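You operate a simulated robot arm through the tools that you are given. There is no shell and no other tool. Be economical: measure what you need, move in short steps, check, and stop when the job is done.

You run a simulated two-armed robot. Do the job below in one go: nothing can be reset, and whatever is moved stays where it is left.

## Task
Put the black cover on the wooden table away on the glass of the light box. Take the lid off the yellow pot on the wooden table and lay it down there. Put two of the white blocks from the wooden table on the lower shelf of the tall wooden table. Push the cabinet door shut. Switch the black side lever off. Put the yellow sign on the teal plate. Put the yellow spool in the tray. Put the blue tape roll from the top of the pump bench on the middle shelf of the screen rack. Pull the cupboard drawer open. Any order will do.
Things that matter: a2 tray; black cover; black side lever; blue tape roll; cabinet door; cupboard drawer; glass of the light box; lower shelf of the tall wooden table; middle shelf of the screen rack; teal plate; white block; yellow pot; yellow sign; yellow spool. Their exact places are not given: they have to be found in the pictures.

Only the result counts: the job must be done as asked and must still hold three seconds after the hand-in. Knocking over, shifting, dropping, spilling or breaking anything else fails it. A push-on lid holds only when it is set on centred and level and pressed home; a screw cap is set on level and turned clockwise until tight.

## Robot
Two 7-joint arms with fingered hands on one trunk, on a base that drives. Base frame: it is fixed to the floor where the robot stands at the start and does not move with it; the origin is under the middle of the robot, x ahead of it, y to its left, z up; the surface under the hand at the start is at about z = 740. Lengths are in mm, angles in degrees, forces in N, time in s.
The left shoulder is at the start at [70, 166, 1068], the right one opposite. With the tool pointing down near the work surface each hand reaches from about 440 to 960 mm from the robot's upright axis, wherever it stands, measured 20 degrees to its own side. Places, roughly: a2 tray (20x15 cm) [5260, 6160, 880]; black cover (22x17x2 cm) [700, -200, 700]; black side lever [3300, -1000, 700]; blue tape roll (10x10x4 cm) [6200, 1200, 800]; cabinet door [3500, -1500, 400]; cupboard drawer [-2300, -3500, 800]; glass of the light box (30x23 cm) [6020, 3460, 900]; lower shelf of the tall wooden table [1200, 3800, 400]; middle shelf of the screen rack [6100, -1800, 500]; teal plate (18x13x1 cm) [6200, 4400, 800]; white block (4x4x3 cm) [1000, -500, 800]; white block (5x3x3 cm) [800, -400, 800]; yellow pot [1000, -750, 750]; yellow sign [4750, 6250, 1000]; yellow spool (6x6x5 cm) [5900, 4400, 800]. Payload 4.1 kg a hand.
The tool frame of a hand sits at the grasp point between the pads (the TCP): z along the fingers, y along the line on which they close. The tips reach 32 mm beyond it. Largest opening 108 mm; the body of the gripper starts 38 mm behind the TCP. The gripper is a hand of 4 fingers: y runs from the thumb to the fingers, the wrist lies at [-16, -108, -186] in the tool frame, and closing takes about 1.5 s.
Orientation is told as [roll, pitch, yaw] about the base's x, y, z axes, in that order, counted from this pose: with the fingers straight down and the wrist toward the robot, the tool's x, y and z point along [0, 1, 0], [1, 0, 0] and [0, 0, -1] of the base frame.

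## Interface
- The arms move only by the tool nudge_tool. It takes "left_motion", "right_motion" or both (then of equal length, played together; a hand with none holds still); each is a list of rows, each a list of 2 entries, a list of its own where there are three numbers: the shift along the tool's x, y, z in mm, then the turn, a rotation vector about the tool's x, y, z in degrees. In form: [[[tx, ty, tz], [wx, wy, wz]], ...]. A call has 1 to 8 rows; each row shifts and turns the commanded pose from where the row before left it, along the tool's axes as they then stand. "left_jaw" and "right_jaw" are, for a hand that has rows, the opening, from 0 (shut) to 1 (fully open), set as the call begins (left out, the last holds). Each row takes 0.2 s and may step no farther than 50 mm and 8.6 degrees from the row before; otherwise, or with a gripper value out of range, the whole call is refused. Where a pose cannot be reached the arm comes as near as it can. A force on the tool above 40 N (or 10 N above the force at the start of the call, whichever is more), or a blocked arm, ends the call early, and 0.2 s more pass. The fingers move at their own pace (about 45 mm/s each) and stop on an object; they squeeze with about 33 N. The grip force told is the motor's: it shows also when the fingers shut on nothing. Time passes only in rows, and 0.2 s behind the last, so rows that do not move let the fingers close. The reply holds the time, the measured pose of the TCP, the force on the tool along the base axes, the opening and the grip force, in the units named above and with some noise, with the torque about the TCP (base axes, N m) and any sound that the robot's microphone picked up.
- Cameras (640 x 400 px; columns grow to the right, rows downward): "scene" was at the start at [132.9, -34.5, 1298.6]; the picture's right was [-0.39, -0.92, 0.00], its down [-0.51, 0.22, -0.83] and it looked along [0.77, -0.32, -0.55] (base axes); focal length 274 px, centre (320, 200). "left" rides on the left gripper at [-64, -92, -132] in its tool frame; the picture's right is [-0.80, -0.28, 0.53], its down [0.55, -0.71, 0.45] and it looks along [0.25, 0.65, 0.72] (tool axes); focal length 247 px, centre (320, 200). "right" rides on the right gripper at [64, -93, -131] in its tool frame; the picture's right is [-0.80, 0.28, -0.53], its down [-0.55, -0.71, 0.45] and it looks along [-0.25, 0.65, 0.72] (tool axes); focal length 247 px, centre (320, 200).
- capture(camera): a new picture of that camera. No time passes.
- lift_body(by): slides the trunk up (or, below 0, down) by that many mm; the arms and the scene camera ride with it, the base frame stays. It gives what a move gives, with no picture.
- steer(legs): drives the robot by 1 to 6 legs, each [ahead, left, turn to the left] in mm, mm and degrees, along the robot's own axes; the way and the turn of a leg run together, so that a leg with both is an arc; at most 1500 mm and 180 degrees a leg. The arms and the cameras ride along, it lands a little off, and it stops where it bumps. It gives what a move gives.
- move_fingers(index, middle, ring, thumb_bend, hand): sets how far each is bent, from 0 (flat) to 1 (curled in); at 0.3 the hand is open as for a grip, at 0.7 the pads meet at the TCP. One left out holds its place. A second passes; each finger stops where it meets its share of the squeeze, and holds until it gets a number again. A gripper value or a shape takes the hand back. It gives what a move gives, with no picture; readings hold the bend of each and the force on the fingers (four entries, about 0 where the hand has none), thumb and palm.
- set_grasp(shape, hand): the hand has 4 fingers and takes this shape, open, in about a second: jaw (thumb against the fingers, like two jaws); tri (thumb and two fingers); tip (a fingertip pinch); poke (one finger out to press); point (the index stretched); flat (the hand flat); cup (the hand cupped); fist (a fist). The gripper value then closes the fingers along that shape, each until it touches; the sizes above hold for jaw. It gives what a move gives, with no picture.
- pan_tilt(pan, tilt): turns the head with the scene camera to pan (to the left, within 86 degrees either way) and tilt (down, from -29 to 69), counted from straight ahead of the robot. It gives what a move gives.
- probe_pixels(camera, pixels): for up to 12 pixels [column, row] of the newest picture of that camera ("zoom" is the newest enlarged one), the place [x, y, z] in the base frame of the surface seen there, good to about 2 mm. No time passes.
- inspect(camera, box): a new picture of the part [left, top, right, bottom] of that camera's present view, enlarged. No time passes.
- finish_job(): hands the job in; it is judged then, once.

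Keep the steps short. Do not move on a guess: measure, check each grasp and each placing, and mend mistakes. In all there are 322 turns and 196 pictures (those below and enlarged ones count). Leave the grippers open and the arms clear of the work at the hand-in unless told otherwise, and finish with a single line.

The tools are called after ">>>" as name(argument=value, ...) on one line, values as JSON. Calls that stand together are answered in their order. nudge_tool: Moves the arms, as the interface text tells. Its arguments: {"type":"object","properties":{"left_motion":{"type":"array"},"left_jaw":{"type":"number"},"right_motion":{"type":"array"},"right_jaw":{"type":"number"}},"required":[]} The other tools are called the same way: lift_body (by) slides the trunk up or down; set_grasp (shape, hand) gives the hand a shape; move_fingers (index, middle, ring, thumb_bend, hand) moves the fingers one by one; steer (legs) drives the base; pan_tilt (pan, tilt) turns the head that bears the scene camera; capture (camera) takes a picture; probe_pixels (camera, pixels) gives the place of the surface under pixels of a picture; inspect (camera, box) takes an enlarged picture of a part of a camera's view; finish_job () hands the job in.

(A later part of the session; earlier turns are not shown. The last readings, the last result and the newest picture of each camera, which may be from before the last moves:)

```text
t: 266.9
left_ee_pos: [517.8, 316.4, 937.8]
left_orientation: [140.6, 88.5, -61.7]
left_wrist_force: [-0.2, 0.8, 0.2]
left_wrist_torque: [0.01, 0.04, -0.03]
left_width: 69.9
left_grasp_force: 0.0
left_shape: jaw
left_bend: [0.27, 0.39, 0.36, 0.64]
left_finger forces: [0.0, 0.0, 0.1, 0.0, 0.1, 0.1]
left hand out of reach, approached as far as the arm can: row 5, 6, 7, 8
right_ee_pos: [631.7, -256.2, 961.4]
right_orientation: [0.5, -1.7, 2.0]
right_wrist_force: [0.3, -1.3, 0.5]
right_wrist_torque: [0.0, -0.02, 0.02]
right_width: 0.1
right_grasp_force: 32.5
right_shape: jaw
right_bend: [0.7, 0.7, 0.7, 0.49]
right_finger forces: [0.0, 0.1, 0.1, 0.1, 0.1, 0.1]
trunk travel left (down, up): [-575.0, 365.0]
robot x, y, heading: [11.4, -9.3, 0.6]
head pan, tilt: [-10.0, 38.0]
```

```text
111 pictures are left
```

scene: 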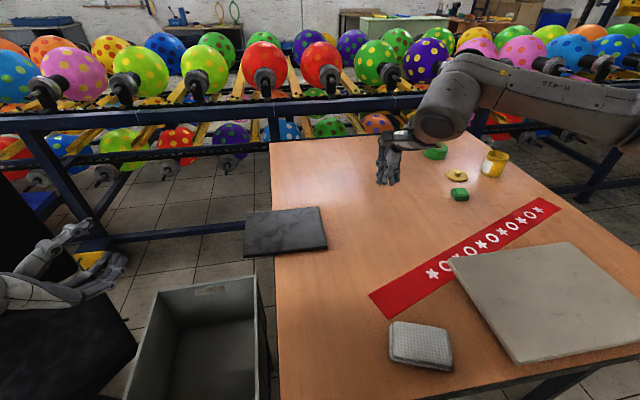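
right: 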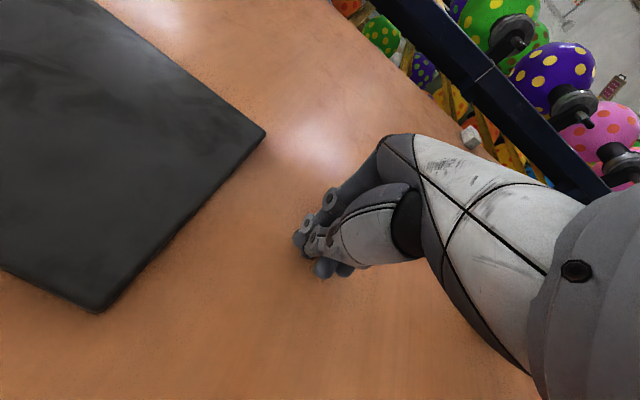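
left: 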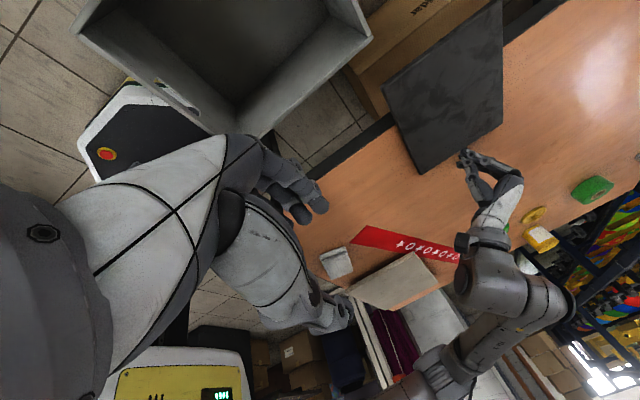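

The hand points at about -22°. I drive to (50,300) and turn right 30°.

>>> steer(legs=[[0, 309, 0], [38, 0, 0], [0, 0, -30]])

>>> pan_tilt(pan=0, tilt=42)

>>> capture(camera="scene")

```text
t: 270.9
left_ee_pos: [646.2, 314.5, 936.3]
left_orientation: [136.8, 88.5, -96.0]
left_wrist_force: [-0.2, 0.7, 0.0]
left_wrist_torque: [0.02, 0.03, 0.01]
left_width: 69.5
left_grasp_force: 0.1
left_shape: jaw
left_bend: [0.27, 0.39, 0.36, 0.64]
left_finger forces: [0.0, 0.1, 0.0, 0.0, 0.0, 0.1]
right_ee_pos: [456.0, -237.0, 959.6]
right_orientation: [0.6, -1.6, -28.4]
right_wrist_force: [-0.3, 0.2, -0.6]
right_wrist_torque: [0.0, 0.0, -0.01]
right_width: 0.1
right_grasp_force: 32.8
right_shape: jaw
right_bend: [0.7, 0.7, 0.7, 0.49]
right_finger forces: [0.0, 0.0, 0.0, 0.0, 0.0, 0.0]
trunk travel left (down, up): [-575.0, 365.0]
robot x, y, heading: [43.4, 293.1, -29.7]
head pan, tilt: [-10.0, 38.0]
```

```text
t: 271.6
left_ee_pos: [648.4, 314.3, 935.6]
left_orientation: [136.9, 88.5, -96.0]
left_wrist_force: [0.3, 0.8, -0.8]
left_wrist_torque: [0.0, -0.01, 0.02]
left_width: 69.9
left_grasp_force: 0.0
left_shape: jaw
left_bend: [0.27, 0.39, 0.36, 0.64]
left_finger forces: [0.1, 0.1, 0.1, 0.1, 0.0, 0.0]
right_ee_pos: [456.7, -238.0, 959.8]
right_orientation: [0.7, -1.6, -28.5]
right_wrist_force: [0.3, -0.5, -0.1]
right_wrist_torque: [0.01, 0.01, 0.03]
right_width: 0.2
right_grasp_force: 33.0
right_shape: jaw
right_bend: [0.7, 0.7, 0.7, 0.49]
right_finger forces: [0.0, 0.0, 0.0, 0.0, 0.1, 0.1]
trunk travel left (down, up): [-575.0, 365.0]
robot x, y, heading: [41.3, 295.7, -30.0]
head pan, tilt: [0.0, 42.0]
```

```text
110 pictures are left
```

scene: 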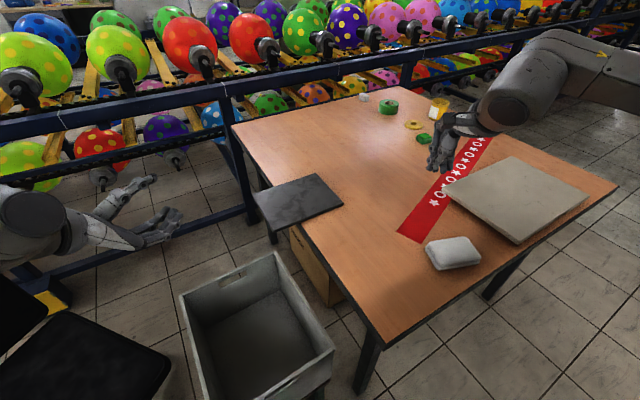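

Hand direction is now -53°. I bring it to the pre-grasp point ≈(634,160,746), level with the cover.

>>> nudge_tool(left_motion=[[[17.3, 31.7, 19], [0, 0, 0]], [[17.3, 31.7, 19], [0, 0, 0]], [[17.3, 31.7, 19], [0, 0, 0]], [[17.3, 31.7, 19], [0, 0, 0]], [[17.3, 31.7, 19], [0, 0, 0]], [[17.3, 31.7, 19], [0, 0, 0]], [[0, 0, 0], [0, 0, 0]]])

>>> capture(camera="scene")

>>> capture(camera="left")

```text
t: 273.2
left_ee_pos: [653.9, 285.6, 824.4]
left_orientation: [138.4, 88.3, -94.7]
left_wrist_force: [0.3, 0.1, -0.1]
left_wrist_torque: [-0.02, -0.02, -0.01]
left_width: 69.7
left_grasp_force: 0.1
left_shape: jaw
left_bend: [0.27, 0.39, 0.36, 0.64]
left_finger forces: [0.0, 0.0, 0.0, 0.0, 0.0, 0.0]
left hand out of reach, approached as far as the arm can: row 1, 2, 3, 4, 5, 6
right_ee_pos: [456.3, -236.7, 960.1]
right_orientation: [0.6, -1.6, -28.5]
right_wrist_force: [0.5, -0.2, -0.1]
right_wrist_torque: [-0.02, -0.02, 0.05]
right_width: 0.1
right_grasp_force: 32.7
right_shape: jaw
right_bend: [0.7, 0.7, 0.7, 0.49]
right_finger forces: [0.0, 0.1, 0.1, 0.1, 0.0, 0.0]
trunk travel left (down, up): [-575.0, 365.0]
robot x, y, heading: [42.7, 292.6, -30.1]
head pan, tilt: [0.0, 42.0]
```

```text
109 pictures are left
```

scene: 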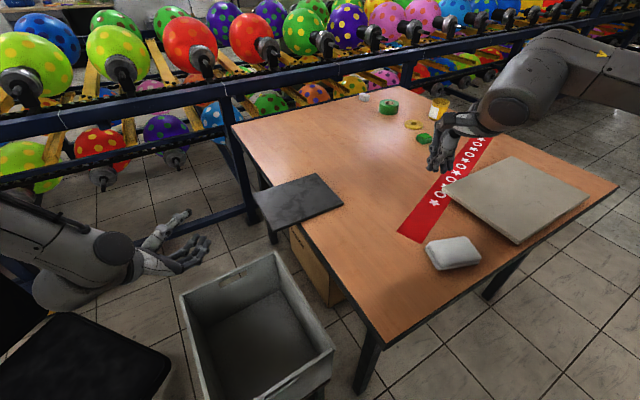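

```text
108 pictures are left
```

left: 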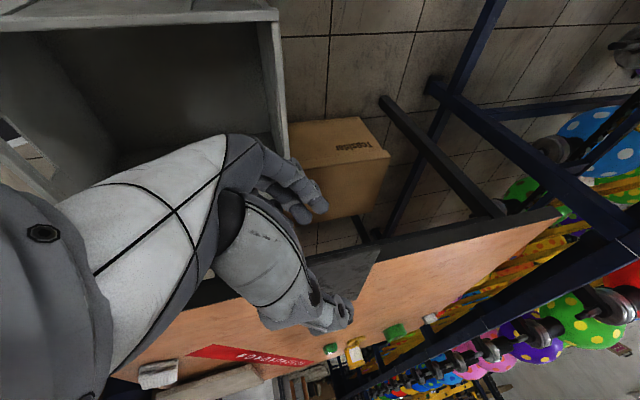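

This thumb-up posture is at the wrist limit. A palm-down grip (fingers on top, thumb below, hand tilted ~15–20° downward) is more natural and still clears the bin. I raise a bit and roll the hand 180° about its pointing axis.

>>> nudge_tool(left_motion=[[[0, -45, 0], [0, 0, 0]], [[0, 0, 0], [0, 0, 8.5]], [[0, 0, 0], [0, 0, 8.5]], [[0, 0, 0], [0, 0, 8.5]], [[0, 0, 0], [0, 0, 8.5]], [[0, 0, 0], [0, 0, 8.5]], [[0, 0, 0], [0, 0, 8.5]], [[0, 0, 0], [0, 0, 8.5]]])

>>> nudge_tool(left_motion=[[[0, 0, 0], [0, 0, 8.5]], [[0, 0, 0], [0, 0, 8.5]], [[0, 0, 0], [0, 0, 8.5]], [[0, 0, 0], [0, 0, 8.5]], [[0, 0, 0], [0, 0, 8.5]], [[0, 0, 0], [0, 0, 8.5]], [[0, 0, 0], [0, 0, 8.5]], [[0, 0, 0], [0, 0, 8.5]]])

>>> nudge_tool(left_motion=[[[0, 0, 0], [0, 0, 8.5]], [[0, 0, 0], [0, 0, 8.5]], [[0, 0, 0], [0, 0, 8.5]], [[0, 0, 0], [0, 0, 8.5]], [[0, 0, 0], [0, 0, 8.5]], [[0, 0, 0], [0, 0, 8.5]]])

>>> capture(camera="scene")

```text
t: 275.0
left_ee_pos: [678.9, 408.0, 869.2]
left_orientation: [-91.1, 31.5, 36.2]
left_wrist_force: [0.9, 0.1, 0.4]
left_wrist_torque: [-0.03, -0.01, 0.04]
left_width: 70.2
left_grasp_force: 0.1
left_shape: jaw
left_bend: [0.27, 0.39, 0.36, 0.64]
left_finger forces: [0.1, 0.0, 0.0, 0.0, 0.1, 0.1]
left hand out of reach, approached as far as the arm can: row 1, 2, 3, 4, 5, 6, 7, 8
right_ee_pos: [455.3, -237.6, 959.1]
right_orientation: [0.5, -1.7, -28.5]
right_wrist_force: [-0.8, -0.3, 0.9]
right_wrist_torque: [-0.03, 0.02, -0.03]
right_width: 0.0
right_grasp_force: 32.9
right_shape: jaw
right_bend: [0.7, 0.7, 0.7, 0.49]
right_finger forces: [0.0, 0.0, 0.0, 0.0, 0.0, 0.1]
trunk travel left (down, up): [-575.0, 365.0]
robot x, y, heading: [44.8, 294.5, -29.8]
head pan, tilt: [0.0, 42.0]
```

```text
t: 276.8
left_ee_pos: [704.1, 426.5, 976.2]
left_orientation: [-91.0, -36.5, 37.7]
left_wrist_force: [0.2, -0.4, 0.2]
left_wrist_torque: [-0.01, 0.04, -0.02]
left_width: 70.0
left_grasp_force: 0.0
left_shape: jaw
left_bend: [0.27, 0.39, 0.36, 0.64]
left_finger forces: [0.0, 0.0, 0.1, 0.0, 0.0, 0.1]
left hand out of reach, approached as far as the arm can: row 1, 2, 3, 4, 5, 6, 7, 8
right_ee_pos: [457.3, -237.2, 959.3]
right_orientation: [0.6, -1.5, -28.5]
right_wrist_force: [0.3, -1.4, -0.6]
right_wrist_torque: [-0.01, -0.01, -0.03]
right_width: 0.0
right_grasp_force: 32.3
right_shape: jaw
right_bend: [0.7, 0.7, 0.7, 0.49]
right_finger forces: [0.0, 0.0, 0.0, 0.0, 0.0, 0.0]
trunk travel left (down, up): [-575.0, 365.0]
robot x, y, heading: [44.2, 292.1, -29.8]
head pan, tilt: [0.0, 42.0]
```

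```text
t: 278.2
left_ee_pos: [736.5, 412.8, 1016.6]
left_orientation: [-113.4, -87.4, 60.4]
left_wrist_force: [0.3, 0.1, 0.7]
left_wrist_torque: [0.01, 0.0, -0.02]
left_width: 70.1
left_grasp_force: 0.1
left_shape: jaw
left_bend: [0.27, 0.39, 0.36, 0.64]
left_finger forces: [0.1, 0.0, 0.2, 0.0, 0.0, 0.0]
left hand out of reach, approached as far as the arm can: row 1, 2, 3, 4, 5
right_ee_pos: [457.3, -236.3, 959.5]
right_orientation: [0.6, -1.6, -28.5]
right_wrist_force: [-1.4, -0.2, -1.4]
right_wrist_torque: [-0.05, 0.01, 0.04]
right_width: 0.0
right_grasp_force: 33.3
right_shape: jaw
right_bend: [0.7, 0.7, 0.7, 0.49]
right_finger forces: [0.1, 0.1, 0.1, 0.1, 0.1, 0.1]
trunk travel left (down, up): [-575.0, 365.0]
robot x, y, heading: [40.8, 295.3, -30.0]
head pan, tilt: [0.0, 42.0]
```

```text
107 pictures are left
```

scene: 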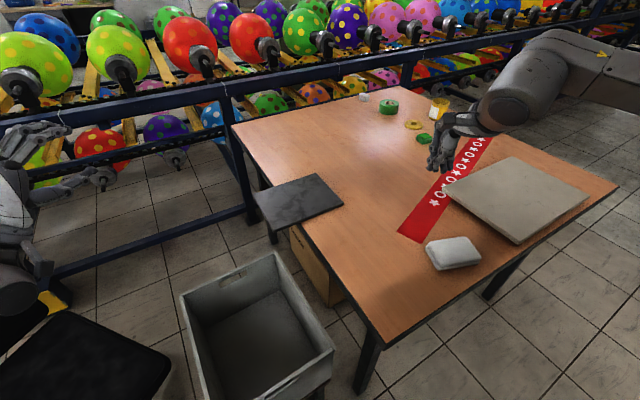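

Palm-down reached, pointing -53°. I tilt 15° down and move toward the pre-grasp point, in two calls.

>>> nudge_tool(left_motion=[[[0, 0, 0], [7.5, 0, 0]], [[0, 0, 0], [7.5, 0, 0]], [[-29.5, -27.6, 25.7], [0, 0, 0]], [[-29.5, -27.6, 25.7], [0, 0, 0]], [[-29.5, -27.6, 25.7], [0, 0, 0]], [[-29.5, -27.6, 25.7], [0, 0, 0]]])

>>> capture(camera="scene")

```text
t: 279.6
left_ee_pos: [674.7, 301.1, 967.3]
left_orientation: [-10.1, -75.6, -43.3]
left_wrist_force: [-0.6, -0.3, -0.5]
left_wrist_torque: [-0.02, 0.01, 0.03]
left_width: 69.9
left_grasp_force: 0.0
left_shape: jaw
left_bend: [0.27, 0.39, 0.36, 0.64]
left_finger forces: [0.1, 0.0, 0.1, 0.0, 0.1, 0.0]
left hand out of reach, approached as far as the arm can: row 4, 5, 6
right_ee_pos: [456.0, -237.8, 959.6]
right_orientation: [0.6, -1.6, -28.5]
right_wrist_force: [0.0, 0.3, 0.2]
right_wrist_torque: [0.01, 0.01, 0.05]
right_width: 0.1
right_grasp_force: 33.1
right_shape: jaw
right_bend: [0.7, 0.7, 0.7, 0.49]
right_finger forces: [0.0, 0.0, 0.0, 0.0, 0.0, 0.0]
trunk travel left (down, up): [-575.0, 365.0]
robot x, y, heading: [43.4, 295.2, -30.0]
head pan, tilt: [0.0, 42.0]
```

```text
106 pictures are left
```

scene: 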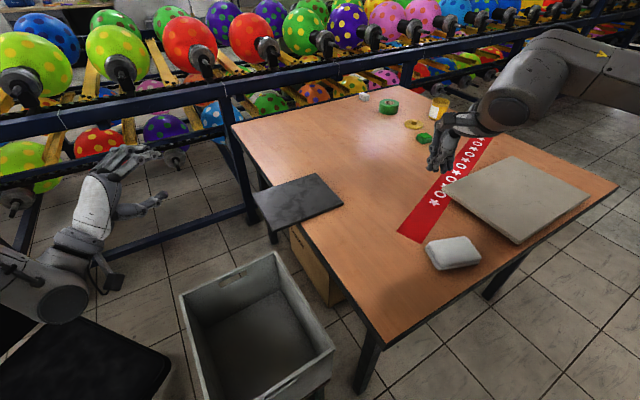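

The target is too close and low for the shoulder. I raise the right hand, back the robot 100 mm, and lower the trunk by 230.

>>> nudge_tool(right_motion=[[[0, 0, -45], [0, 0, 0]], [[0, 0, -45], [0, 0, 0]], [[0, 0, -45], [0, 0, 0]]])

>>> steer(legs=[[-100, 0, 0]])

>>> lift_body(by=-180)

>>> capture(camera="scene")

```text
t: 280.4
left_ee_pos: [675.0, 302.9, 967.0]
left_orientation: [-10.4, -75.7, -42.8]
left_wrist_force: [0.8, 0.2, -0.1]
left_wrist_torque: [0.0, 0.03, 0.0]
left_width: 70.2
left_grasp_force: 0.0
left_shape: jaw
left_bend: [0.27, 0.39, 0.36, 0.64]
left_finger forces: [0.0, 0.0, 0.1, 0.0, 0.0, 0.0]
right_ee_pos: [454.4, -236.0, 1096.6]
right_orientation: [0.5, -1.6, -28.5]
right_wrist_force: [-0.3, 0.7, 0.2]
right_wrist_torque: [-0.01, 0.02, -0.01]
right_width: 0.1
right_grasp_force: 33.5
right_shape: jaw
right_bend: [0.7, 0.7, 0.7, 0.49]
right_finger forces: [0.0, 0.0, 0.0, 0.1, 0.0, 0.0]
trunk travel left (down, up): [-575.0, 365.0]
robot x, y, heading: [44.8, 292.8, -29.9]
head pan, tilt: [0.0, 42.0]
```

```text
t: 281.6
left_ee_pos: [586.6, 352.2, 967.5]
left_orientation: [-10.2, -75.8, -43.1]
left_wrist_force: [-0.8, 0.3, 0.1]
left_wrist_torque: [0.0, -0.01, 0.03]
left_width: 69.8
left_grasp_force: 0.0
left_shape: jaw
left_bend: [0.27, 0.39, 0.36, 0.64]
left_finger forces: [0.0, 0.0, 0.1, 0.0, 0.0, 0.0]
right_ee_pos: [365.9, -185.3, 1096.7]
right_orientation: [0.5, -1.6, -28.6]
right_wrist_force: [0.0, -0.1, 0.3]
right_wrist_torque: [0.01, 0.0, 0.01]
right_width: 0.0
right_grasp_force: 33.0
right_shape: jaw
right_bend: [0.7, 0.7, 0.7, 0.49]
right_finger forces: [0.0, 0.0, 0.1, 0.1, 0.0, 0.0]
trunk travel left (down, up): [-575.0, 365.0]
robot x, y, heading: [-43.4, 344.9, -29.9]
head pan, tilt: [0.0, 42.0]
```

```text
t: 283.6
left_ee_pos: [586.5, 352.5, 787.2]
left_orientation: [-10.1, -75.7, -43.2]
left_wrist_force: [-0.3, 0.7, 0.1]
left_wrist_torque: [0.01, 0.02, -0.03]
left_width: 70.2
left_grasp_force: 0.0
left_shape: jaw
left_bend: [0.27, 0.39, 0.36, 0.64]
left_finger forces: [0.0, 0.0, 0.0, 0.0, 0.0, 0.0]
right_ee_pos: [367.3, -186.9, 915.3]
right_orientation: [0.6, -1.7, -28.5]
right_wrist_force: [0.0, -0.4, 0.1]
right_wrist_torque: [0.0, -0.01, -0.03]
right_width: 0.0
right_grasp_force: 33.2
right_shape: jaw
right_bend: [0.7, 0.7, 0.7, 0.49]
right_finger forces: [0.0, 0.0, 0.1, 0.0, 0.0, 0.0]
trunk travel left (down, up): [-395.0, 545.0]
robot x, y, heading: [-43.3, 344.0, -29.9]
head pan, tilt: [0.0, 42.0]
```

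```text
105 pictures are left
```

scene: 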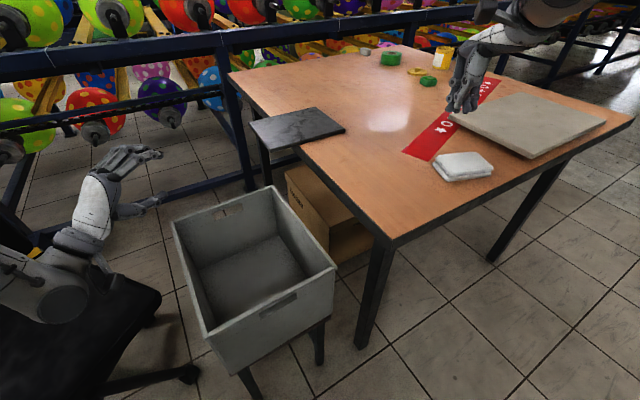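

Now I move to the pre-grasp point ≈(633,158,750).

>>> nudge_tool(left_motion=[[[-15.7, 1, 37.4], [0, 0, 0]], [[-15.7, 1, 37.4], [0, 0, 0]], [[-15.7, 1, 37.4], [0, 0, 0]], [[-15.7, 1, 37.4], [0, 0, 0]], [[-15.7, 1, 37.4], [0, 0, 0]], [[0, 0, 0], [0, 0, 0]]])

>>> capture(camera="scene")

>>> capture(camera="left")

```text
t: 284.9
left_ee_pos: [620.0, 227.5, 859.2]
left_orientation: [-10.1, -75.7, -43.2]
left_wrist_force: [1.1, -0.3, 1.1]
left_wrist_torque: [0.03, -0.01, 0.02]
left_width: 70.0
left_grasp_force: 0.1
left_shape: jaw
left_bend: [0.27, 0.39, 0.36, 0.64]
left_finger forces: [0.0, 0.0, 0.1, 0.0, 0.1, 0.0]
left hand out of reach, approached as far as the arm can: row 1, 2, 3, 4, 5
right_ee_pos: [366.0, -185.5, 916.2]
right_orientation: [0.6, -1.4, -28.7]
right_wrist_force: [-0.3, -0.3, 0.6]
right_wrist_torque: [0.0, 0.0, 0.0]
right_width: 0.0
right_grasp_force: 32.6
right_shape: jaw
right_bend: [0.7, 0.7, 0.7, 0.49]
right_finger forces: [0.0, 0.0, 0.0, 0.1, 0.1, 0.0]
trunk travel left (down, up): [-395.0, 545.0]
robot x, y, heading: [-45.8, 342.3, -30.0]
head pan, tilt: [0.0, 42.0]
```

```text
104 pictures are left
```

scene: 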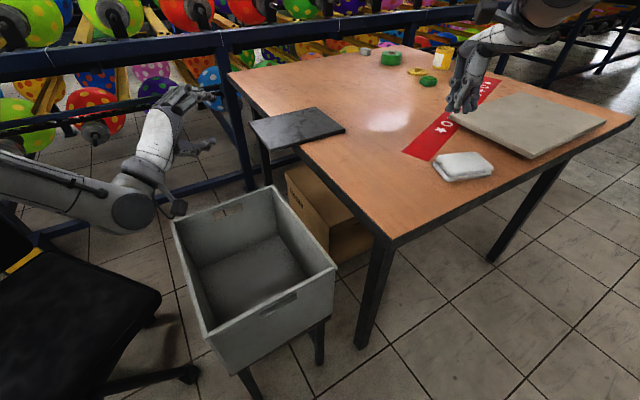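

```text
103 pictures are left
```

left: 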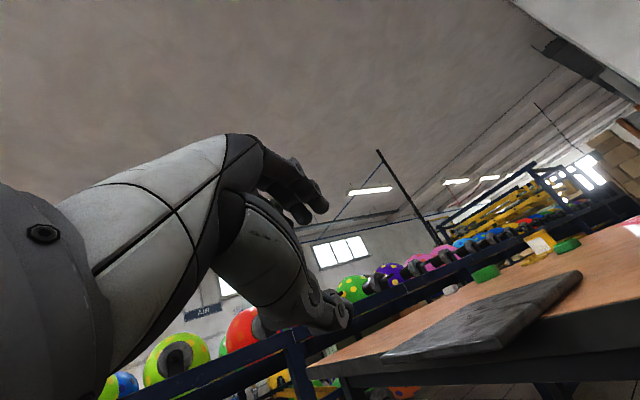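

The arm keeps the tilt but stays high. Lowering the trunk a further 108 brings the hand to the cover's level.

>>> lift_body(by=-108)

>>> capture(camera="left")

>>> capture(camera="scene")

```text
t: 286.4
left_ee_pos: [619.3, 227.6, 751.1]
left_orientation: [-10.1, -75.7, -43.2]
left_wrist_force: [0.9, 1.3, 0.1]
left_wrist_torque: [0.02, 0.0, -0.02]
left_width: 69.9
left_grasp_force: 0.2
left_shape: jaw
left_bend: [0.27, 0.39, 0.36, 0.64]
left_finger forces: [0.0, 0.0, 0.0, 0.0, 0.1, 0.0]
right_ee_pos: [366.3, -186.5, 808.7]
right_orientation: [0.6, -1.5, -28.5]
right_wrist_force: [0.4, 0.1, 0.1]
right_wrist_torque: [-0.02, -0.02, -0.03]
right_width: 0.2
right_grasp_force: 32.3
right_shape: jaw
right_bend: [0.7, 0.7, 0.7, 0.49]
right_finger forces: [0.0, 0.0, 0.0, 0.0, 0.0, 0.1]
trunk travel left (down, up): [-287.0, 653.0]
robot x, y, heading: [-49.9, 342.0, -29.8]
head pan, tilt: [0.0, 42.0]
```

```text
102 pictures are left
```

left: 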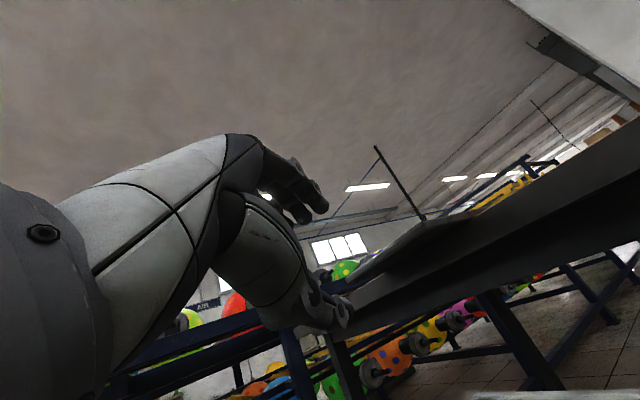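

```text
101 pictures are left
```

scene: 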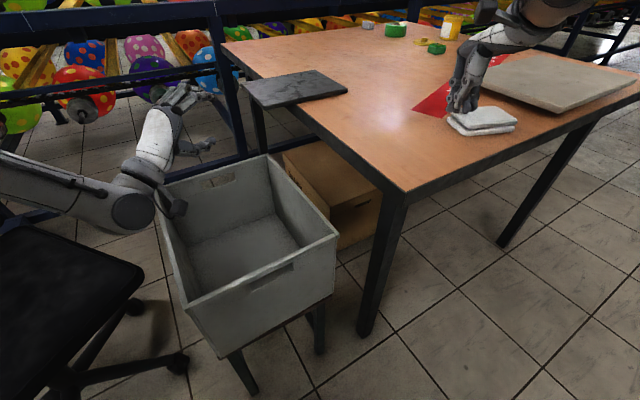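

I approach toward the cover in three steps and check the height.

>>> nudge_tool(left_motion=[[[-6.6, 7.9, 35.8], [0, 0, 0]], [[-6.6, 7.9, 35.8], [0, 0, 0]], [[0, 0, 0], [0, 0, 0]]])

>>> capture(camera="left")

```text
t: 287.1
left_ee_pos: [641.9, 195.7, 786.0]
left_orientation: [-9.9, -75.6, -43.5]
left_wrist_force: [-0.5, 0.2, -0.1]
left_wrist_torque: [0.02, -0.01, -0.02]
left_width: 70.0
left_grasp_force: 0.1
left_shape: jaw
left_bend: [0.27, 0.39, 0.36, 0.64]
left_finger forces: [0.0, 0.0, 0.0, 0.0, 0.0, 0.0]
left hand out of reach, approached as far as the arm can: row 1, 2
right_ee_pos: [368.1, -188.0, 808.2]
right_orientation: [0.5, -1.6, -28.6]
right_wrist_force: [0.7, 0.7, 0.2]
right_wrist_torque: [-0.01, 0.0, -0.02]
right_width: 0.3
right_grasp_force: 33.1
right_shape: jaw
right_bend: [0.7, 0.7, 0.7, 0.49]
right_finger forces: [0.0, 0.0, 0.1, 0.0, 0.0, 0.0]
trunk travel left (down, up): [-287.0, 653.0]
robot x, y, heading: [-45.7, 343.0, -29.6]
head pan, tilt: [0.0, 42.0]
```

```text
100 pictures are left
```

left: 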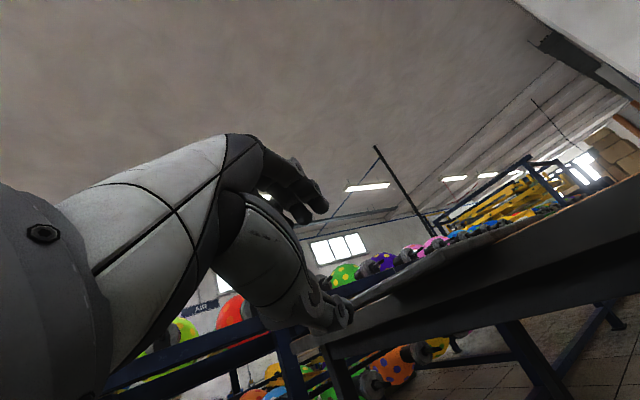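

The wrist limit lifts the hand when reaching. I keep this arm pose and use the base instead: raise the right hand, lower the trunk 39, then drive the hand onto the cover.

>>> nudge_tool(right_motion=[[[0, 0, -45], [0, 0, 0]], [[0, 0, -45], [0, 0, 0]], [[0, 0, -45], [0, 0, 0]], [[0, 0, -45], [0, 0, 0]]])

>>> lift_body(by=-38)

>>> steer(legs=[[60, -43, 0]])

>>> capture(camera="left")

>>> capture(camera="scene")

```text
t: 288.1
left_ee_pos: [641.6, 197.6, 786.1]
left_orientation: [-10.0, -75.5, -43.3]
left_wrist_force: [-0.5, 0.0, 0.6]
left_wrist_torque: [-0.01, 0.0, 0.0]
left_width: 69.9
left_grasp_force: 0.1
left_shape: jaw
left_bend: [0.27, 0.39, 0.36, 0.64]
left_finger forces: [0.1, 0.1, 0.0, 0.0, 0.0, 0.1]
right_ee_pos: [363.0, -183.0, 986.3]
right_orientation: [0.5, -1.6, -28.5]
right_wrist_force: [0.9, 0.5, -0.1]
right_wrist_torque: [-0.02, 0.01, 0.02]
right_width: 0.0
right_grasp_force: 32.6
right_shape: jaw
right_bend: [0.7, 0.7, 0.7, 0.49]
right_finger forces: [0.0, 0.0, 0.1, 0.0, 0.0, 0.0]
trunk travel left (down, up): [-287.0, 653.0]
robot x, y, heading: [-43.7, 343.6, -29.7]
head pan, tilt: [0.0, 42.0]
```

```text
t: 289.0
left_ee_pos: [641.6, 196.4, 747.9]
left_orientation: [-9.8, -75.5, -43.5]
left_wrist_force: [0.3, -0.2, 1.1]
left_wrist_torque: [0.05, 0.02, 0.02]
left_width: 70.3
left_grasp_force: 0.0
left_shape: jaw
left_bend: [0.27, 0.39, 0.36, 0.64]
left_finger forces: [0.0, 0.0, 0.1, 0.1, 0.0, 0.0]
right_ee_pos: [362.4, -183.5, 948.8]
right_orientation: [0.7, -1.6, -28.5]
right_wrist_force: [0.3, 0.0, -0.3]
right_wrist_torque: [0.01, -0.02, 0.0]
right_width: 0.2
right_grasp_force: 32.8
right_shape: jaw
right_bend: [0.7, 0.7, 0.7, 0.49]
right_finger forces: [0.1, 0.0, 0.0, 0.0, 0.1, 0.1]
trunk travel left (down, up): [-249.0, 691.0]
robot x, y, heading: [-47.2, 346.6, -29.9]
head pan, tilt: [0.0, 42.0]
```

```text
t: 290.0
left_ee_pos: [672.2, 128.8, 746.3]
left_orientation: [-9.8, -75.5, -43.5]
left_wrist_force: [1.1, -0.3, -0.4]
left_wrist_torque: [0.0, 0.0, 0.02]
left_width: 70.1
left_grasp_force: 0.0
left_shape: jaw
left_bend: [0.27, 0.39, 0.36, 0.64]
left_finger forces: [0.0, 0.0, 0.1, 0.0, 0.1, 0.1]
right_ee_pos: [393.2, -253.3, 947.2]
right_orientation: [0.6, -1.5, -28.4]
right_wrist_force: [0.8, -0.2, 0.0]
right_wrist_torque: [0.03, 0.02, 0.01]
right_width: 0.2
right_grasp_force: 33.0
right_shape: jaw
right_bend: [0.7, 0.7, 0.7, 0.49]
right_finger forces: [0.0, 0.0, 0.1, 0.0, 0.1, 0.1]
trunk travel left (down, up): [-249.0, 691.0]
robot x, y, heading: [-19.7, 275.5, -29.7]
head pan, tilt: [0.0, 42.0]
```

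```text
99 pictures are left
```

left: 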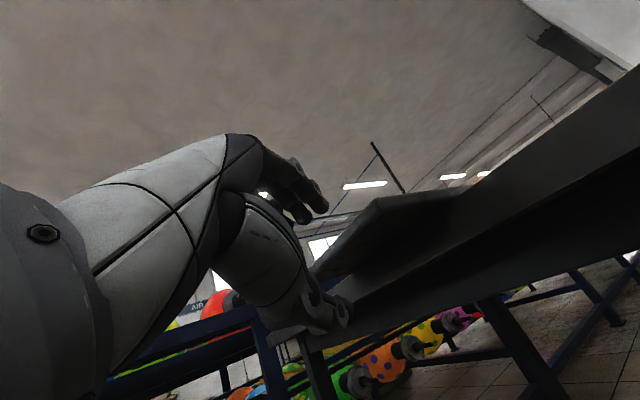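

```text
98 pictures are left
```

scene: 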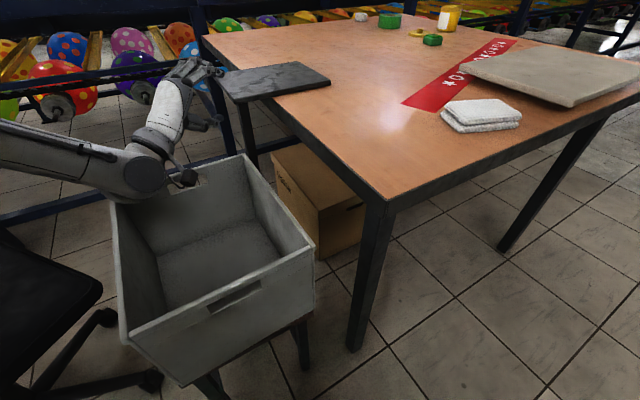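

I check the hand's heights relative to cover and bin rim.

>>> probe_pixels(camera="scene", pixels=[[187, 178], [145, 178], [120, 190], [185, 215], [210, 70], [215, 118], [180, 100], [222, 75], [235, 90]])

>>> inspect(camera="scene", box=[120, 40, 280, 200])

```text
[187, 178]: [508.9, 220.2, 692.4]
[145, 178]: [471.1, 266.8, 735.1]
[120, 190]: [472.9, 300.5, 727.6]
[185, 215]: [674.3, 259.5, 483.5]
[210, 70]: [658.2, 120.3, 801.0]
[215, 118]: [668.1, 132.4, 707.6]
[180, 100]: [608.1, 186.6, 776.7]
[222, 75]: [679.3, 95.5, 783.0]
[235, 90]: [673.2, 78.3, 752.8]
```

```text
2.50 times, centred on (200, 120) of scene
```

zoom: 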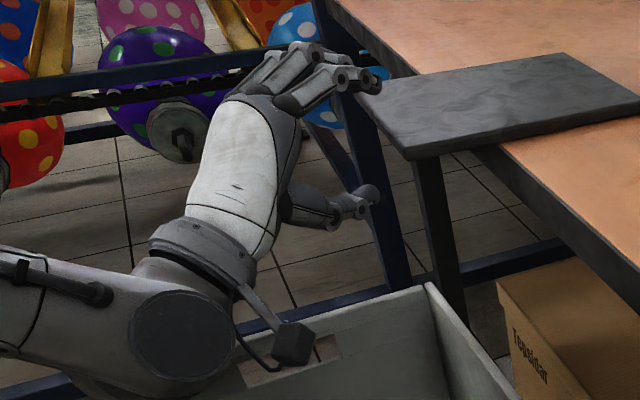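

Fingers (z≈785–800) are above and thumb (z≈708) below the cover. I drive the remaining [60,-43].

>>> steer(legs=[[58, -42, 0]])

>>> inspect(camera="scene", box=[120, 20, 300, 180])

```text
t: 291.0
left_ee_pos: [702.5, 63.6, 746.9]
left_orientation: [-9.9, -75.4, -43.5]
left_wrist_force: [-0.7, 0.1, -0.7]
left_wrist_torque: [-0.06, -0.02, 0.0]
left_width: 70.1
left_grasp_force: 0.2
left_shape: jaw
left_bend: [0.27, 0.39, 0.36, 0.64]
left_finger forces: [0.0, 0.0, 0.0, 0.1, 0.0, 0.0]
right_ee_pos: [425.0, -316.9, 946.6]
right_orientation: [0.5, -1.5, -28.4]
right_wrist_force: [0.1, -0.6, -0.6]
right_wrist_torque: [0.04, 0.03, -0.01]
right_width: 0.0
right_grasp_force: 32.9
right_shape: jaw
right_bend: [0.7, 0.7, 0.7, 0.49]
right_finger forces: [0.0, 0.0, 0.0, 0.0, 0.0, 0.0]
trunk travel left (down, up): [-249.0, 691.0]
robot x, y, heading: [14.5, 209.6, -29.8]
head pan, tilt: [0.0, 42.0]
```

```text
2.50 times, centred on (210, 100) of scene
```

zoom: 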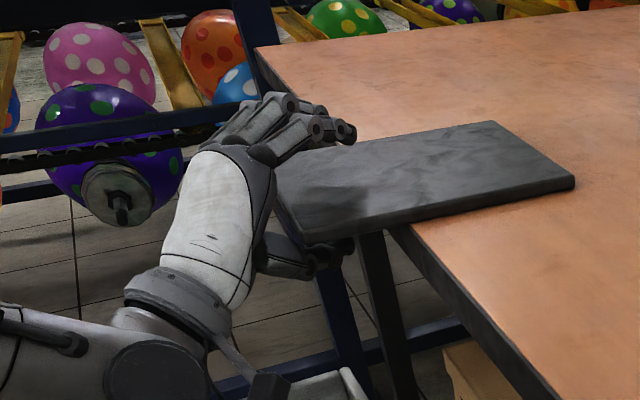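

Positioned well: the thumb is under the overhang, fingers above. I close.

>>> nudge_tool(left_motion=[[[0, 0, 0], [0, 0, 0]], [[0, 0, 0], [0, 0, 0]], [[0, 0, 0], [0, 0, 0]], [[0, 0, 0], [0, 0, 0]], [[0, 0, 0], [0, 0, 0]], [[0, 0, 0], [0, 0, 0]], [[0, 0, 0], [0, 0, 0]], [[0, 0, 0], [0, 0, 0]]], left_jaw=0)

>>> inspect(camera="scene", box=[120, 20, 300, 180])

```text
t: 292.8
left_ee_pos: [701.2, 65.1, 747.6]
left_orientation: [-9.8, -75.5, -43.5]
left_wrist_force: [0.4, -1.1, 2.1]
left_wrist_torque: [-0.2, -0.33, 0.0]
left_width: 11.7
left_grasp_force: 33.2
left_shape: jaw
left_bend: [0.73, 0.61, 0.6, 0.74]
left_finger forces: [17.1, 8.7, 4.3, 0.0, 28.1, 0.0]
right_ee_pos: [422.7, -316.4, 948.7]
right_orientation: [0.6, -1.5, -28.3]
right_wrist_force: [0.1, -0.1, -0.2]
right_wrist_torque: [0.0, 0.0, 0.02]
right_width: 0.0
right_grasp_force: 32.9
right_shape: jaw
right_bend: [0.7, 0.7, 0.7, 0.49]
right_finger forces: [0.0, 0.0, 0.0, 0.0, 0.0, 0.1]
trunk travel left (down, up): [-249.0, 691.0]
robot x, y, heading: [11.5, 210.5, -29.9]
head pan, tilt: [0.0, 42.0]
```

```text
2.50 times, centred on (210, 100) of scene
```

zoom: 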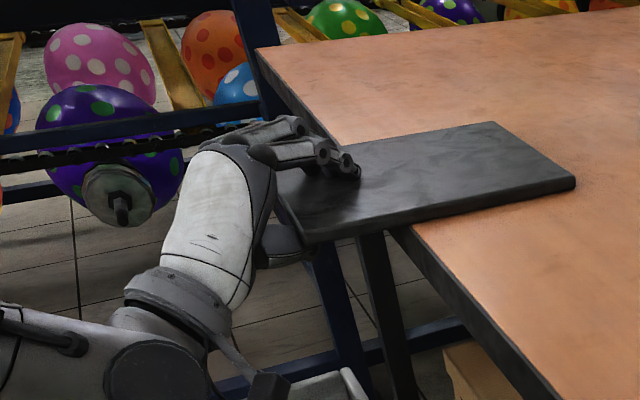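

Gripped: width 11.7, all three fingers and thumb loaded. I lift with the trunk by 60 and check.

>>> lift_body(by=60)

>>> capture(camera="scene")

```text
t: 293.8
left_ee_pos: [702.1, 64.6, 806.1]
left_orientation: [-9.9, -75.4, -43.3]
left_wrist_force: [0.9, 0.2, -3.7]
left_wrist_torque: [0.23, 0.04, 0.03]
left_width: 12.2
left_grasp_force: 32.9
left_shape: jaw
left_bend: [0.72, 0.61, 0.61, 0.76]
left_finger forces: [16.8, 8.0, 5.2, 0.0, 33.4, 0.1]
right_ee_pos: [424.6, -317.2, 1007.1]
right_orientation: [0.7, -1.5, -28.4]
right_wrist_force: [0.7, -0.2, 0.0]
right_wrist_torque: [-0.03, 0.01, -0.01]
right_width: 0.0
right_grasp_force: 32.9
right_shape: jaw
right_bend: [0.7, 0.7, 0.7, 0.49]
right_finger forces: [0.0, 0.0, 0.1, 0.1, 0.0, 0.0]
trunk travel left (down, up): [-309.0, 631.0]
robot x, y, heading: [15.1, 214.5, -29.8]
head pan, tilt: [0.0, 42.0]
```

```text
94 pictures are left
```

scene: 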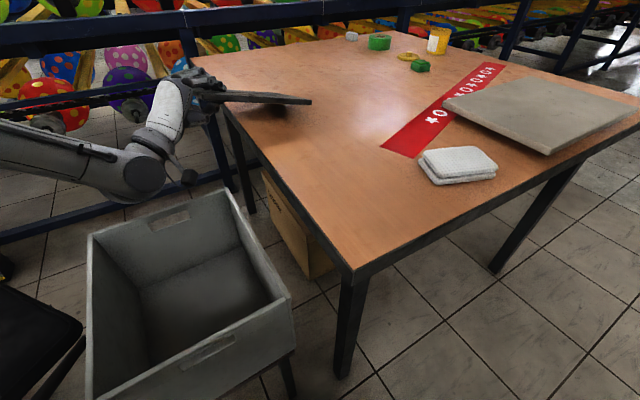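

The cover is held level, ~0.4 kg. I raise the trunk 250 and drive: back, turn to the 31° line, through the gap, arc to +y.

>>> lift_body(by=250)

>>> steer(legs=[[-250, 0, 0], [0, 0, 60.8], [253, 537, 0]])

>>> capture(camera="scene")

```text
t: 296.4
left_ee_pos: [702.9, 64.9, 1057.0]
left_orientation: [-9.9, -75.5, -43.3]
left_wrist_force: [-0.4, -0.4, -4.4]
left_wrist_torque: [0.25, 0.03, -0.04]
left_width: 12.0
left_grasp_force: 32.4
left_shape: jaw
left_bend: [0.72, 0.61, 0.61, 0.76]
left_finger forces: [17.0, 8.0, 5.3, 0.0, 33.5, 0.1]
right_ee_pos: [424.3, -317.1, 1258.0]
right_orientation: [0.5, -1.5, -28.4]
right_wrist_force: [0.3, 0.8, -0.2]
right_wrist_torque: [0.01, -0.02, 0.02]
right_width: 0.0
right_grasp_force: 33.5
right_shape: jaw
right_bend: [0.7, 0.7, 0.7, 0.49]
right_finger forces: [0.0, 0.0, 0.0, 0.0, 0.1, 0.0]
trunk travel left (down, up): [-559.0, 381.0]
robot x, y, heading: [12.8, 211.7, -29.5]
head pan, tilt: [0.0, 42.0]
```

```text
t: 303.9
left_ee_pos: [172.2, 1468.8, 1056.5]
left_orientation: [-9.9, -75.6, 19.0]
left_wrist_force: [-0.8, 0.5, -3.8]
left_wrist_torque: [0.12, 0.26, -0.01]
left_width: 12.1
left_grasp_force: 33.4
left_shape: jaw
left_bend: [0.72, 0.61, 0.61, 0.76]
left_finger forces: [16.9, 7.9, 5.3, 0.1, 33.3, 0.1]
right_ee_pos: [380.1, 1045.2, 1258.6]
right_orientation: [0.5, -1.4, 33.8]
right_wrist_force: [0.1, 0.1, 1.0]
right_wrist_torque: [0.01, 0.01, 0.03]
right_width: 0.0
right_grasp_force: 32.8
right_shape: jaw
right_bend: [0.7, 0.7, 0.7, 0.49]
right_finger forces: [0.0, 0.1, 0.0, 0.0, 0.0, 0.1]
trunk travel left (down, up): [-559.0, 381.0]
robot x, y, heading: [-278.8, 928.0, 32.1]
head pan, tilt: [0.0, 42.0]
```

```text
93 pictures are left
```

scene: 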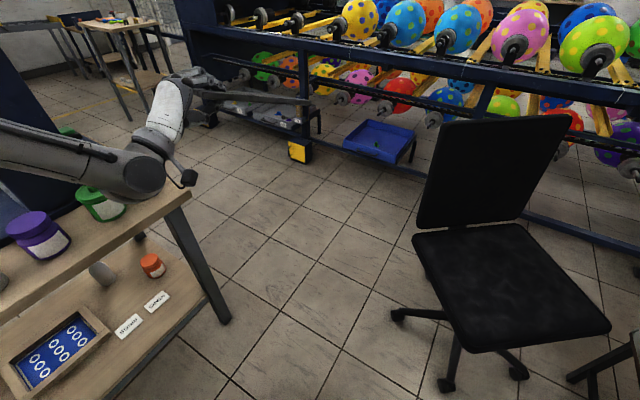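

On the line. I drive through the gap, arc left, and go to beside the tall table.

>>> steer(legs=[[900, -15, -1], [700, 0, 59], [900, 205, 0], [900, 205, 0]])

>>> pan_tilt(pan=-35, tilt=15)

>>> capture(camera="scene")

```text
t: 320.9
left_ee_pos: [110.4, 4420.8, 1056.7]
left_orientation: [-9.9, -75.5, 77.7]
left_wrist_force: [0.4, -0.9, -3.2]
left_wrist_torque: [-0.2, 0.21, -0.01]
left_width: 12.2
left_grasp_force: 32.9
left_shape: jaw
left_bend: [0.72, 0.61, 0.61, 0.76]
left_finger forces: [17.0, 7.8, 5.3, 0.0, 33.2, 0.0]
right_ee_pos: [578.3, 4379.4, 1257.2]
right_orientation: [0.7, -1.4, 92.5]
right_wrist_force: [-1.0, 0.2, -0.2]
right_wrist_torque: [0.02, 0.04, -0.01]
right_width: 0.1
right_grasp_force: 33.0
right_shape: jaw
right_bend: [0.7, 0.7, 0.7, 0.49]
right_finger forces: [0.0, 0.0, 0.0, 0.1, 0.1, 0.1]
trunk travel left (down, up): [-559.0, 381.0]
robot x, y, heading: [339.7, 3755.0, 91.2]
head pan, tilt: [0.0, 42.0]
cut short: leg 2
```

```text
t: 322.0
left_ee_pos: [110.1, 4420.6, 1057.8]
left_orientation: [-9.9, -75.5, 77.7]
left_wrist_force: [-0.5, -0.5, -3.5]
left_wrist_torque: [-0.18, 0.22, -0.02]
left_width: 12.1
left_grasp_force: 33.2
left_shape: jaw
left_bend: [0.72, 0.61, 0.61, 0.76]
left_finger forces: [17.1, 7.8, 5.3, 0.1, 33.5, 0.0]
right_ee_pos: [579.9, 4378.9, 1257.1]
right_orientation: [0.7, -1.5, 92.5]
right_wrist_force: [-0.1, 0.4, 0.7]
right_wrist_torque: [0.0, 0.0, 0.03]
right_width: 0.0
right_grasp_force: 33.0
right_shape: jaw
right_bend: [0.7, 0.7, 0.7, 0.49]
right_finger forces: [0.0, 0.0, 0.0, 0.0, 0.0, 0.1]
trunk travel left (down, up): [-559.0, 381.0]
robot x, y, heading: [338.2, 3757.6, 91.3]
head pan, tilt: [-35.0, 15.0]
```

```text
92 pictures are left
```

scene: 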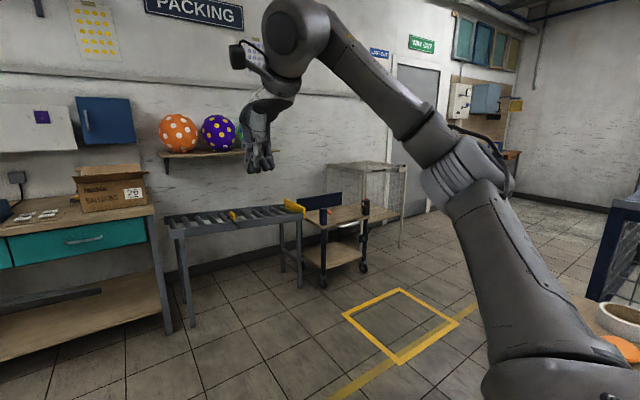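

I probe the passage to the right between the wire trolley and the cage.

>>> probe_pixels(camera="scene", pixels=[[362, 270], [402, 240], [300, 285], [195, 320], [600, 240], [520, 185], [590, 290], [480, 215], [430, 215]])

>>> steer(legs=[[750, 60, 0], [0, 0, -75]])

>>> pan_tilt(pan=-10, tilt=15)

>>> capture(camera="scene")

```text
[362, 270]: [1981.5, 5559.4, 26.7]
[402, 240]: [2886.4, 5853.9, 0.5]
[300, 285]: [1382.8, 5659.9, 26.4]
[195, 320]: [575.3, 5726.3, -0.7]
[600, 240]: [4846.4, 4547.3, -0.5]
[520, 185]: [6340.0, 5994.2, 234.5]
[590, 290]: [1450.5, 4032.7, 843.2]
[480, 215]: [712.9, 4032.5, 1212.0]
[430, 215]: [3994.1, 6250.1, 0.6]
```

```text
t: 329.3
left_ee_pos: [871.7, 4876.8, 1057.4]
left_orientation: [-9.9, -75.4, 0.2]
left_wrist_force: [1.0, -0.8, -2.6]
left_wrist_torque: [0.14, 0.22, 0.0]
left_width: 12.3
left_grasp_force: 32.4
left_shape: jaw
left_bend: [0.72, 0.61, 0.61, 0.76]
left_finger forces: [16.8, 7.7, 5.0, 0.0, 32.7, 0.0]
right_ee_pos: [932.4, 4408.8, 1257.1]
right_orientation: [0.6, -1.5, 15.1]
right_wrist_force: [-0.4, -0.5, 1.0]
right_wrist_torque: [-0.06, 0.02, 0.01]
right_width: 0.0
right_grasp_force: 32.8
right_shape: jaw
right_bend: [0.7, 0.7, 0.7, 0.49]
right_finger forces: [0.1, 0.0, 0.0, 0.0, 0.1, 0.1]
trunk travel left (down, up): [-559.0, 381.0]
robot x, y, heading: [271.9, 4511.2, 13.6]
head pan, tilt: [-35.0, 15.0]
```

```text
t: 330.2
left_ee_pos: [870.3, 4877.4, 1056.7]
left_orientation: [-9.9, -75.4, 0.2]
left_wrist_force: [-0.3, -0.6, -4.0]
left_wrist_torque: [0.17, 0.21, 0.02]
left_width: 12.3
left_grasp_force: 33.0
left_shape: jaw
left_bend: [0.72, 0.61, 0.61, 0.76]
left_finger forces: [17.0, 7.8, 5.1, 0.1, 32.9, 0.0]
right_ee_pos: [930.5, 4410.1, 1258.8]
right_orientation: [0.7, -1.5, 15.1]
right_wrist_force: [-0.5, -0.2, 1.0]
right_wrist_torque: [0.0, 0.04, -0.01]
right_width: 0.2
right_grasp_force: 32.6
right_shape: jaw
right_bend: [0.7, 0.7, 0.7, 0.49]
right_finger forces: [0.0, 0.0, 0.0, 0.1, 0.1, 0.1]
trunk travel left (down, up): [-559.0, 381.0]
robot x, y, heading: [272.7, 4508.7, 13.9]
head pan, tilt: [-10.0, 15.0]
```

```text
91 pictures are left
```

scene: 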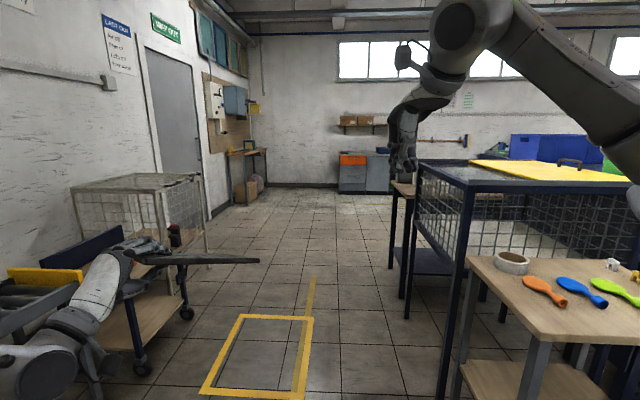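

Clear aisle. I drive along it ~3000 mm and look.

>>> steer(legs=[[0, 0, -9.5], [1500, 0, 0], [1500, 0, 0]])

>>> pan_tilt(pan=-12, tilt=15)

>>> capture(camera="scene")

```text
t: 345.5
left_ee_pos: [3961.0, 4870.1, 1057.5]
left_orientation: [-10.0, -75.3, -12.0]
left_wrist_force: [-0.5, -1.0, -4.0]
left_wrist_torque: [0.16, 0.19, 0.0]
left_width: 12.6
left_grasp_force: 33.1
left_shape: jaw
left_bend: [0.72, 0.62, 0.61, 0.76]
left_finger forces: [17.0, 7.7, 5.0, 0.0, 32.8, 0.0]
right_ee_pos: [3923.7, 4399.8, 1255.9]
right_orientation: [0.6, -1.5, 2.9]
right_wrist_force: [-0.2, 0.5, 0.2]
right_wrist_torque: [0.03, 0.01, 0.04]
right_width: 0.0
right_grasp_force: 33.2
right_shape: jaw
right_bend: [0.7, 0.7, 0.7, 0.49]
right_finger forces: [0.0, 0.1, 0.0, 0.0, 0.0, 0.0]
trunk travel left (down, up): [-559.0, 381.0]
robot x, y, heading: [3297.8, 4637.4, 1.4]
head pan, tilt: [-10.0, 15.0]
```

```text
t: 346.1
left_ee_pos: [3962.0, 4868.9, 1056.3]
left_orientation: [-10.0, -75.4, -12.1]
left_wrist_force: [0.5, -0.4, -3.3]
left_wrist_torque: [0.22, 0.18, -0.02]
left_width: 12.2
left_grasp_force: 33.0
left_shape: jaw
left_bend: [0.72, 0.62, 0.61, 0.76]
left_finger forces: [17.0, 7.6, 5.1, 0.1, 32.8, 0.0]
right_ee_pos: [3924.2, 4398.1, 1256.2]
right_orientation: [0.6, -1.6, 3.0]
right_wrist_force: [-0.4, 0.5, 0.0]
right_wrist_torque: [-0.03, 0.02, 0.02]
right_width: 0.0
right_grasp_force: 32.7
right_shape: jaw
right_bend: [0.7, 0.7, 0.7, 0.49]
right_finger forces: [0.0, 0.1, 0.0, 0.1, 0.1, 0.0]
trunk travel left (down, up): [-559.0, 381.0]
robot x, y, heading: [3297.0, 4635.6, 1.8]
head pan, tilt: [-12.0, 15.0]
```

```text
90 pictures are left
```

scene: 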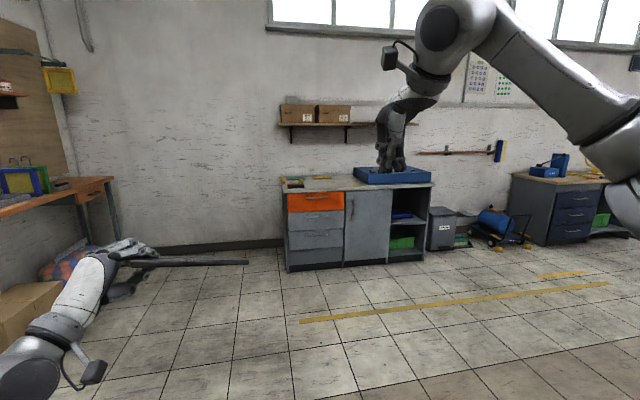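

I probe the benches to identify them.

>>> probe_pixels(camera="scene", pixels=[[350, 186], [395, 176], [290, 268], [430, 186], [320, 180], [560, 180], [515, 178], [548, 245], [440, 240], [60, 190], [110, 180], [600, 178]])

>>> inspect(camera="scene", box=[270, 140, 640, 270])

```text
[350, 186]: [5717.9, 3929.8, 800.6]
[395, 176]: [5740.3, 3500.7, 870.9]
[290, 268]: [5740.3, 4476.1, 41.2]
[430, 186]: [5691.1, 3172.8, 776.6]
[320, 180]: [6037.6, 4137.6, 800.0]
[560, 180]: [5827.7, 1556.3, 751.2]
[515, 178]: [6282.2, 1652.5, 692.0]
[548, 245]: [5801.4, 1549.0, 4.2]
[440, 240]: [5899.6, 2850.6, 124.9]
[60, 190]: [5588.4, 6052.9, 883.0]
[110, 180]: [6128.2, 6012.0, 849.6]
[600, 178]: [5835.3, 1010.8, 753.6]
```

```text
1.73 times, centred on (455, 205) of scene
```

zoom: 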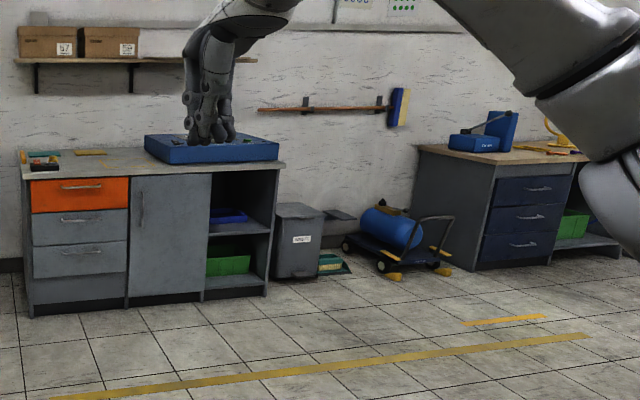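

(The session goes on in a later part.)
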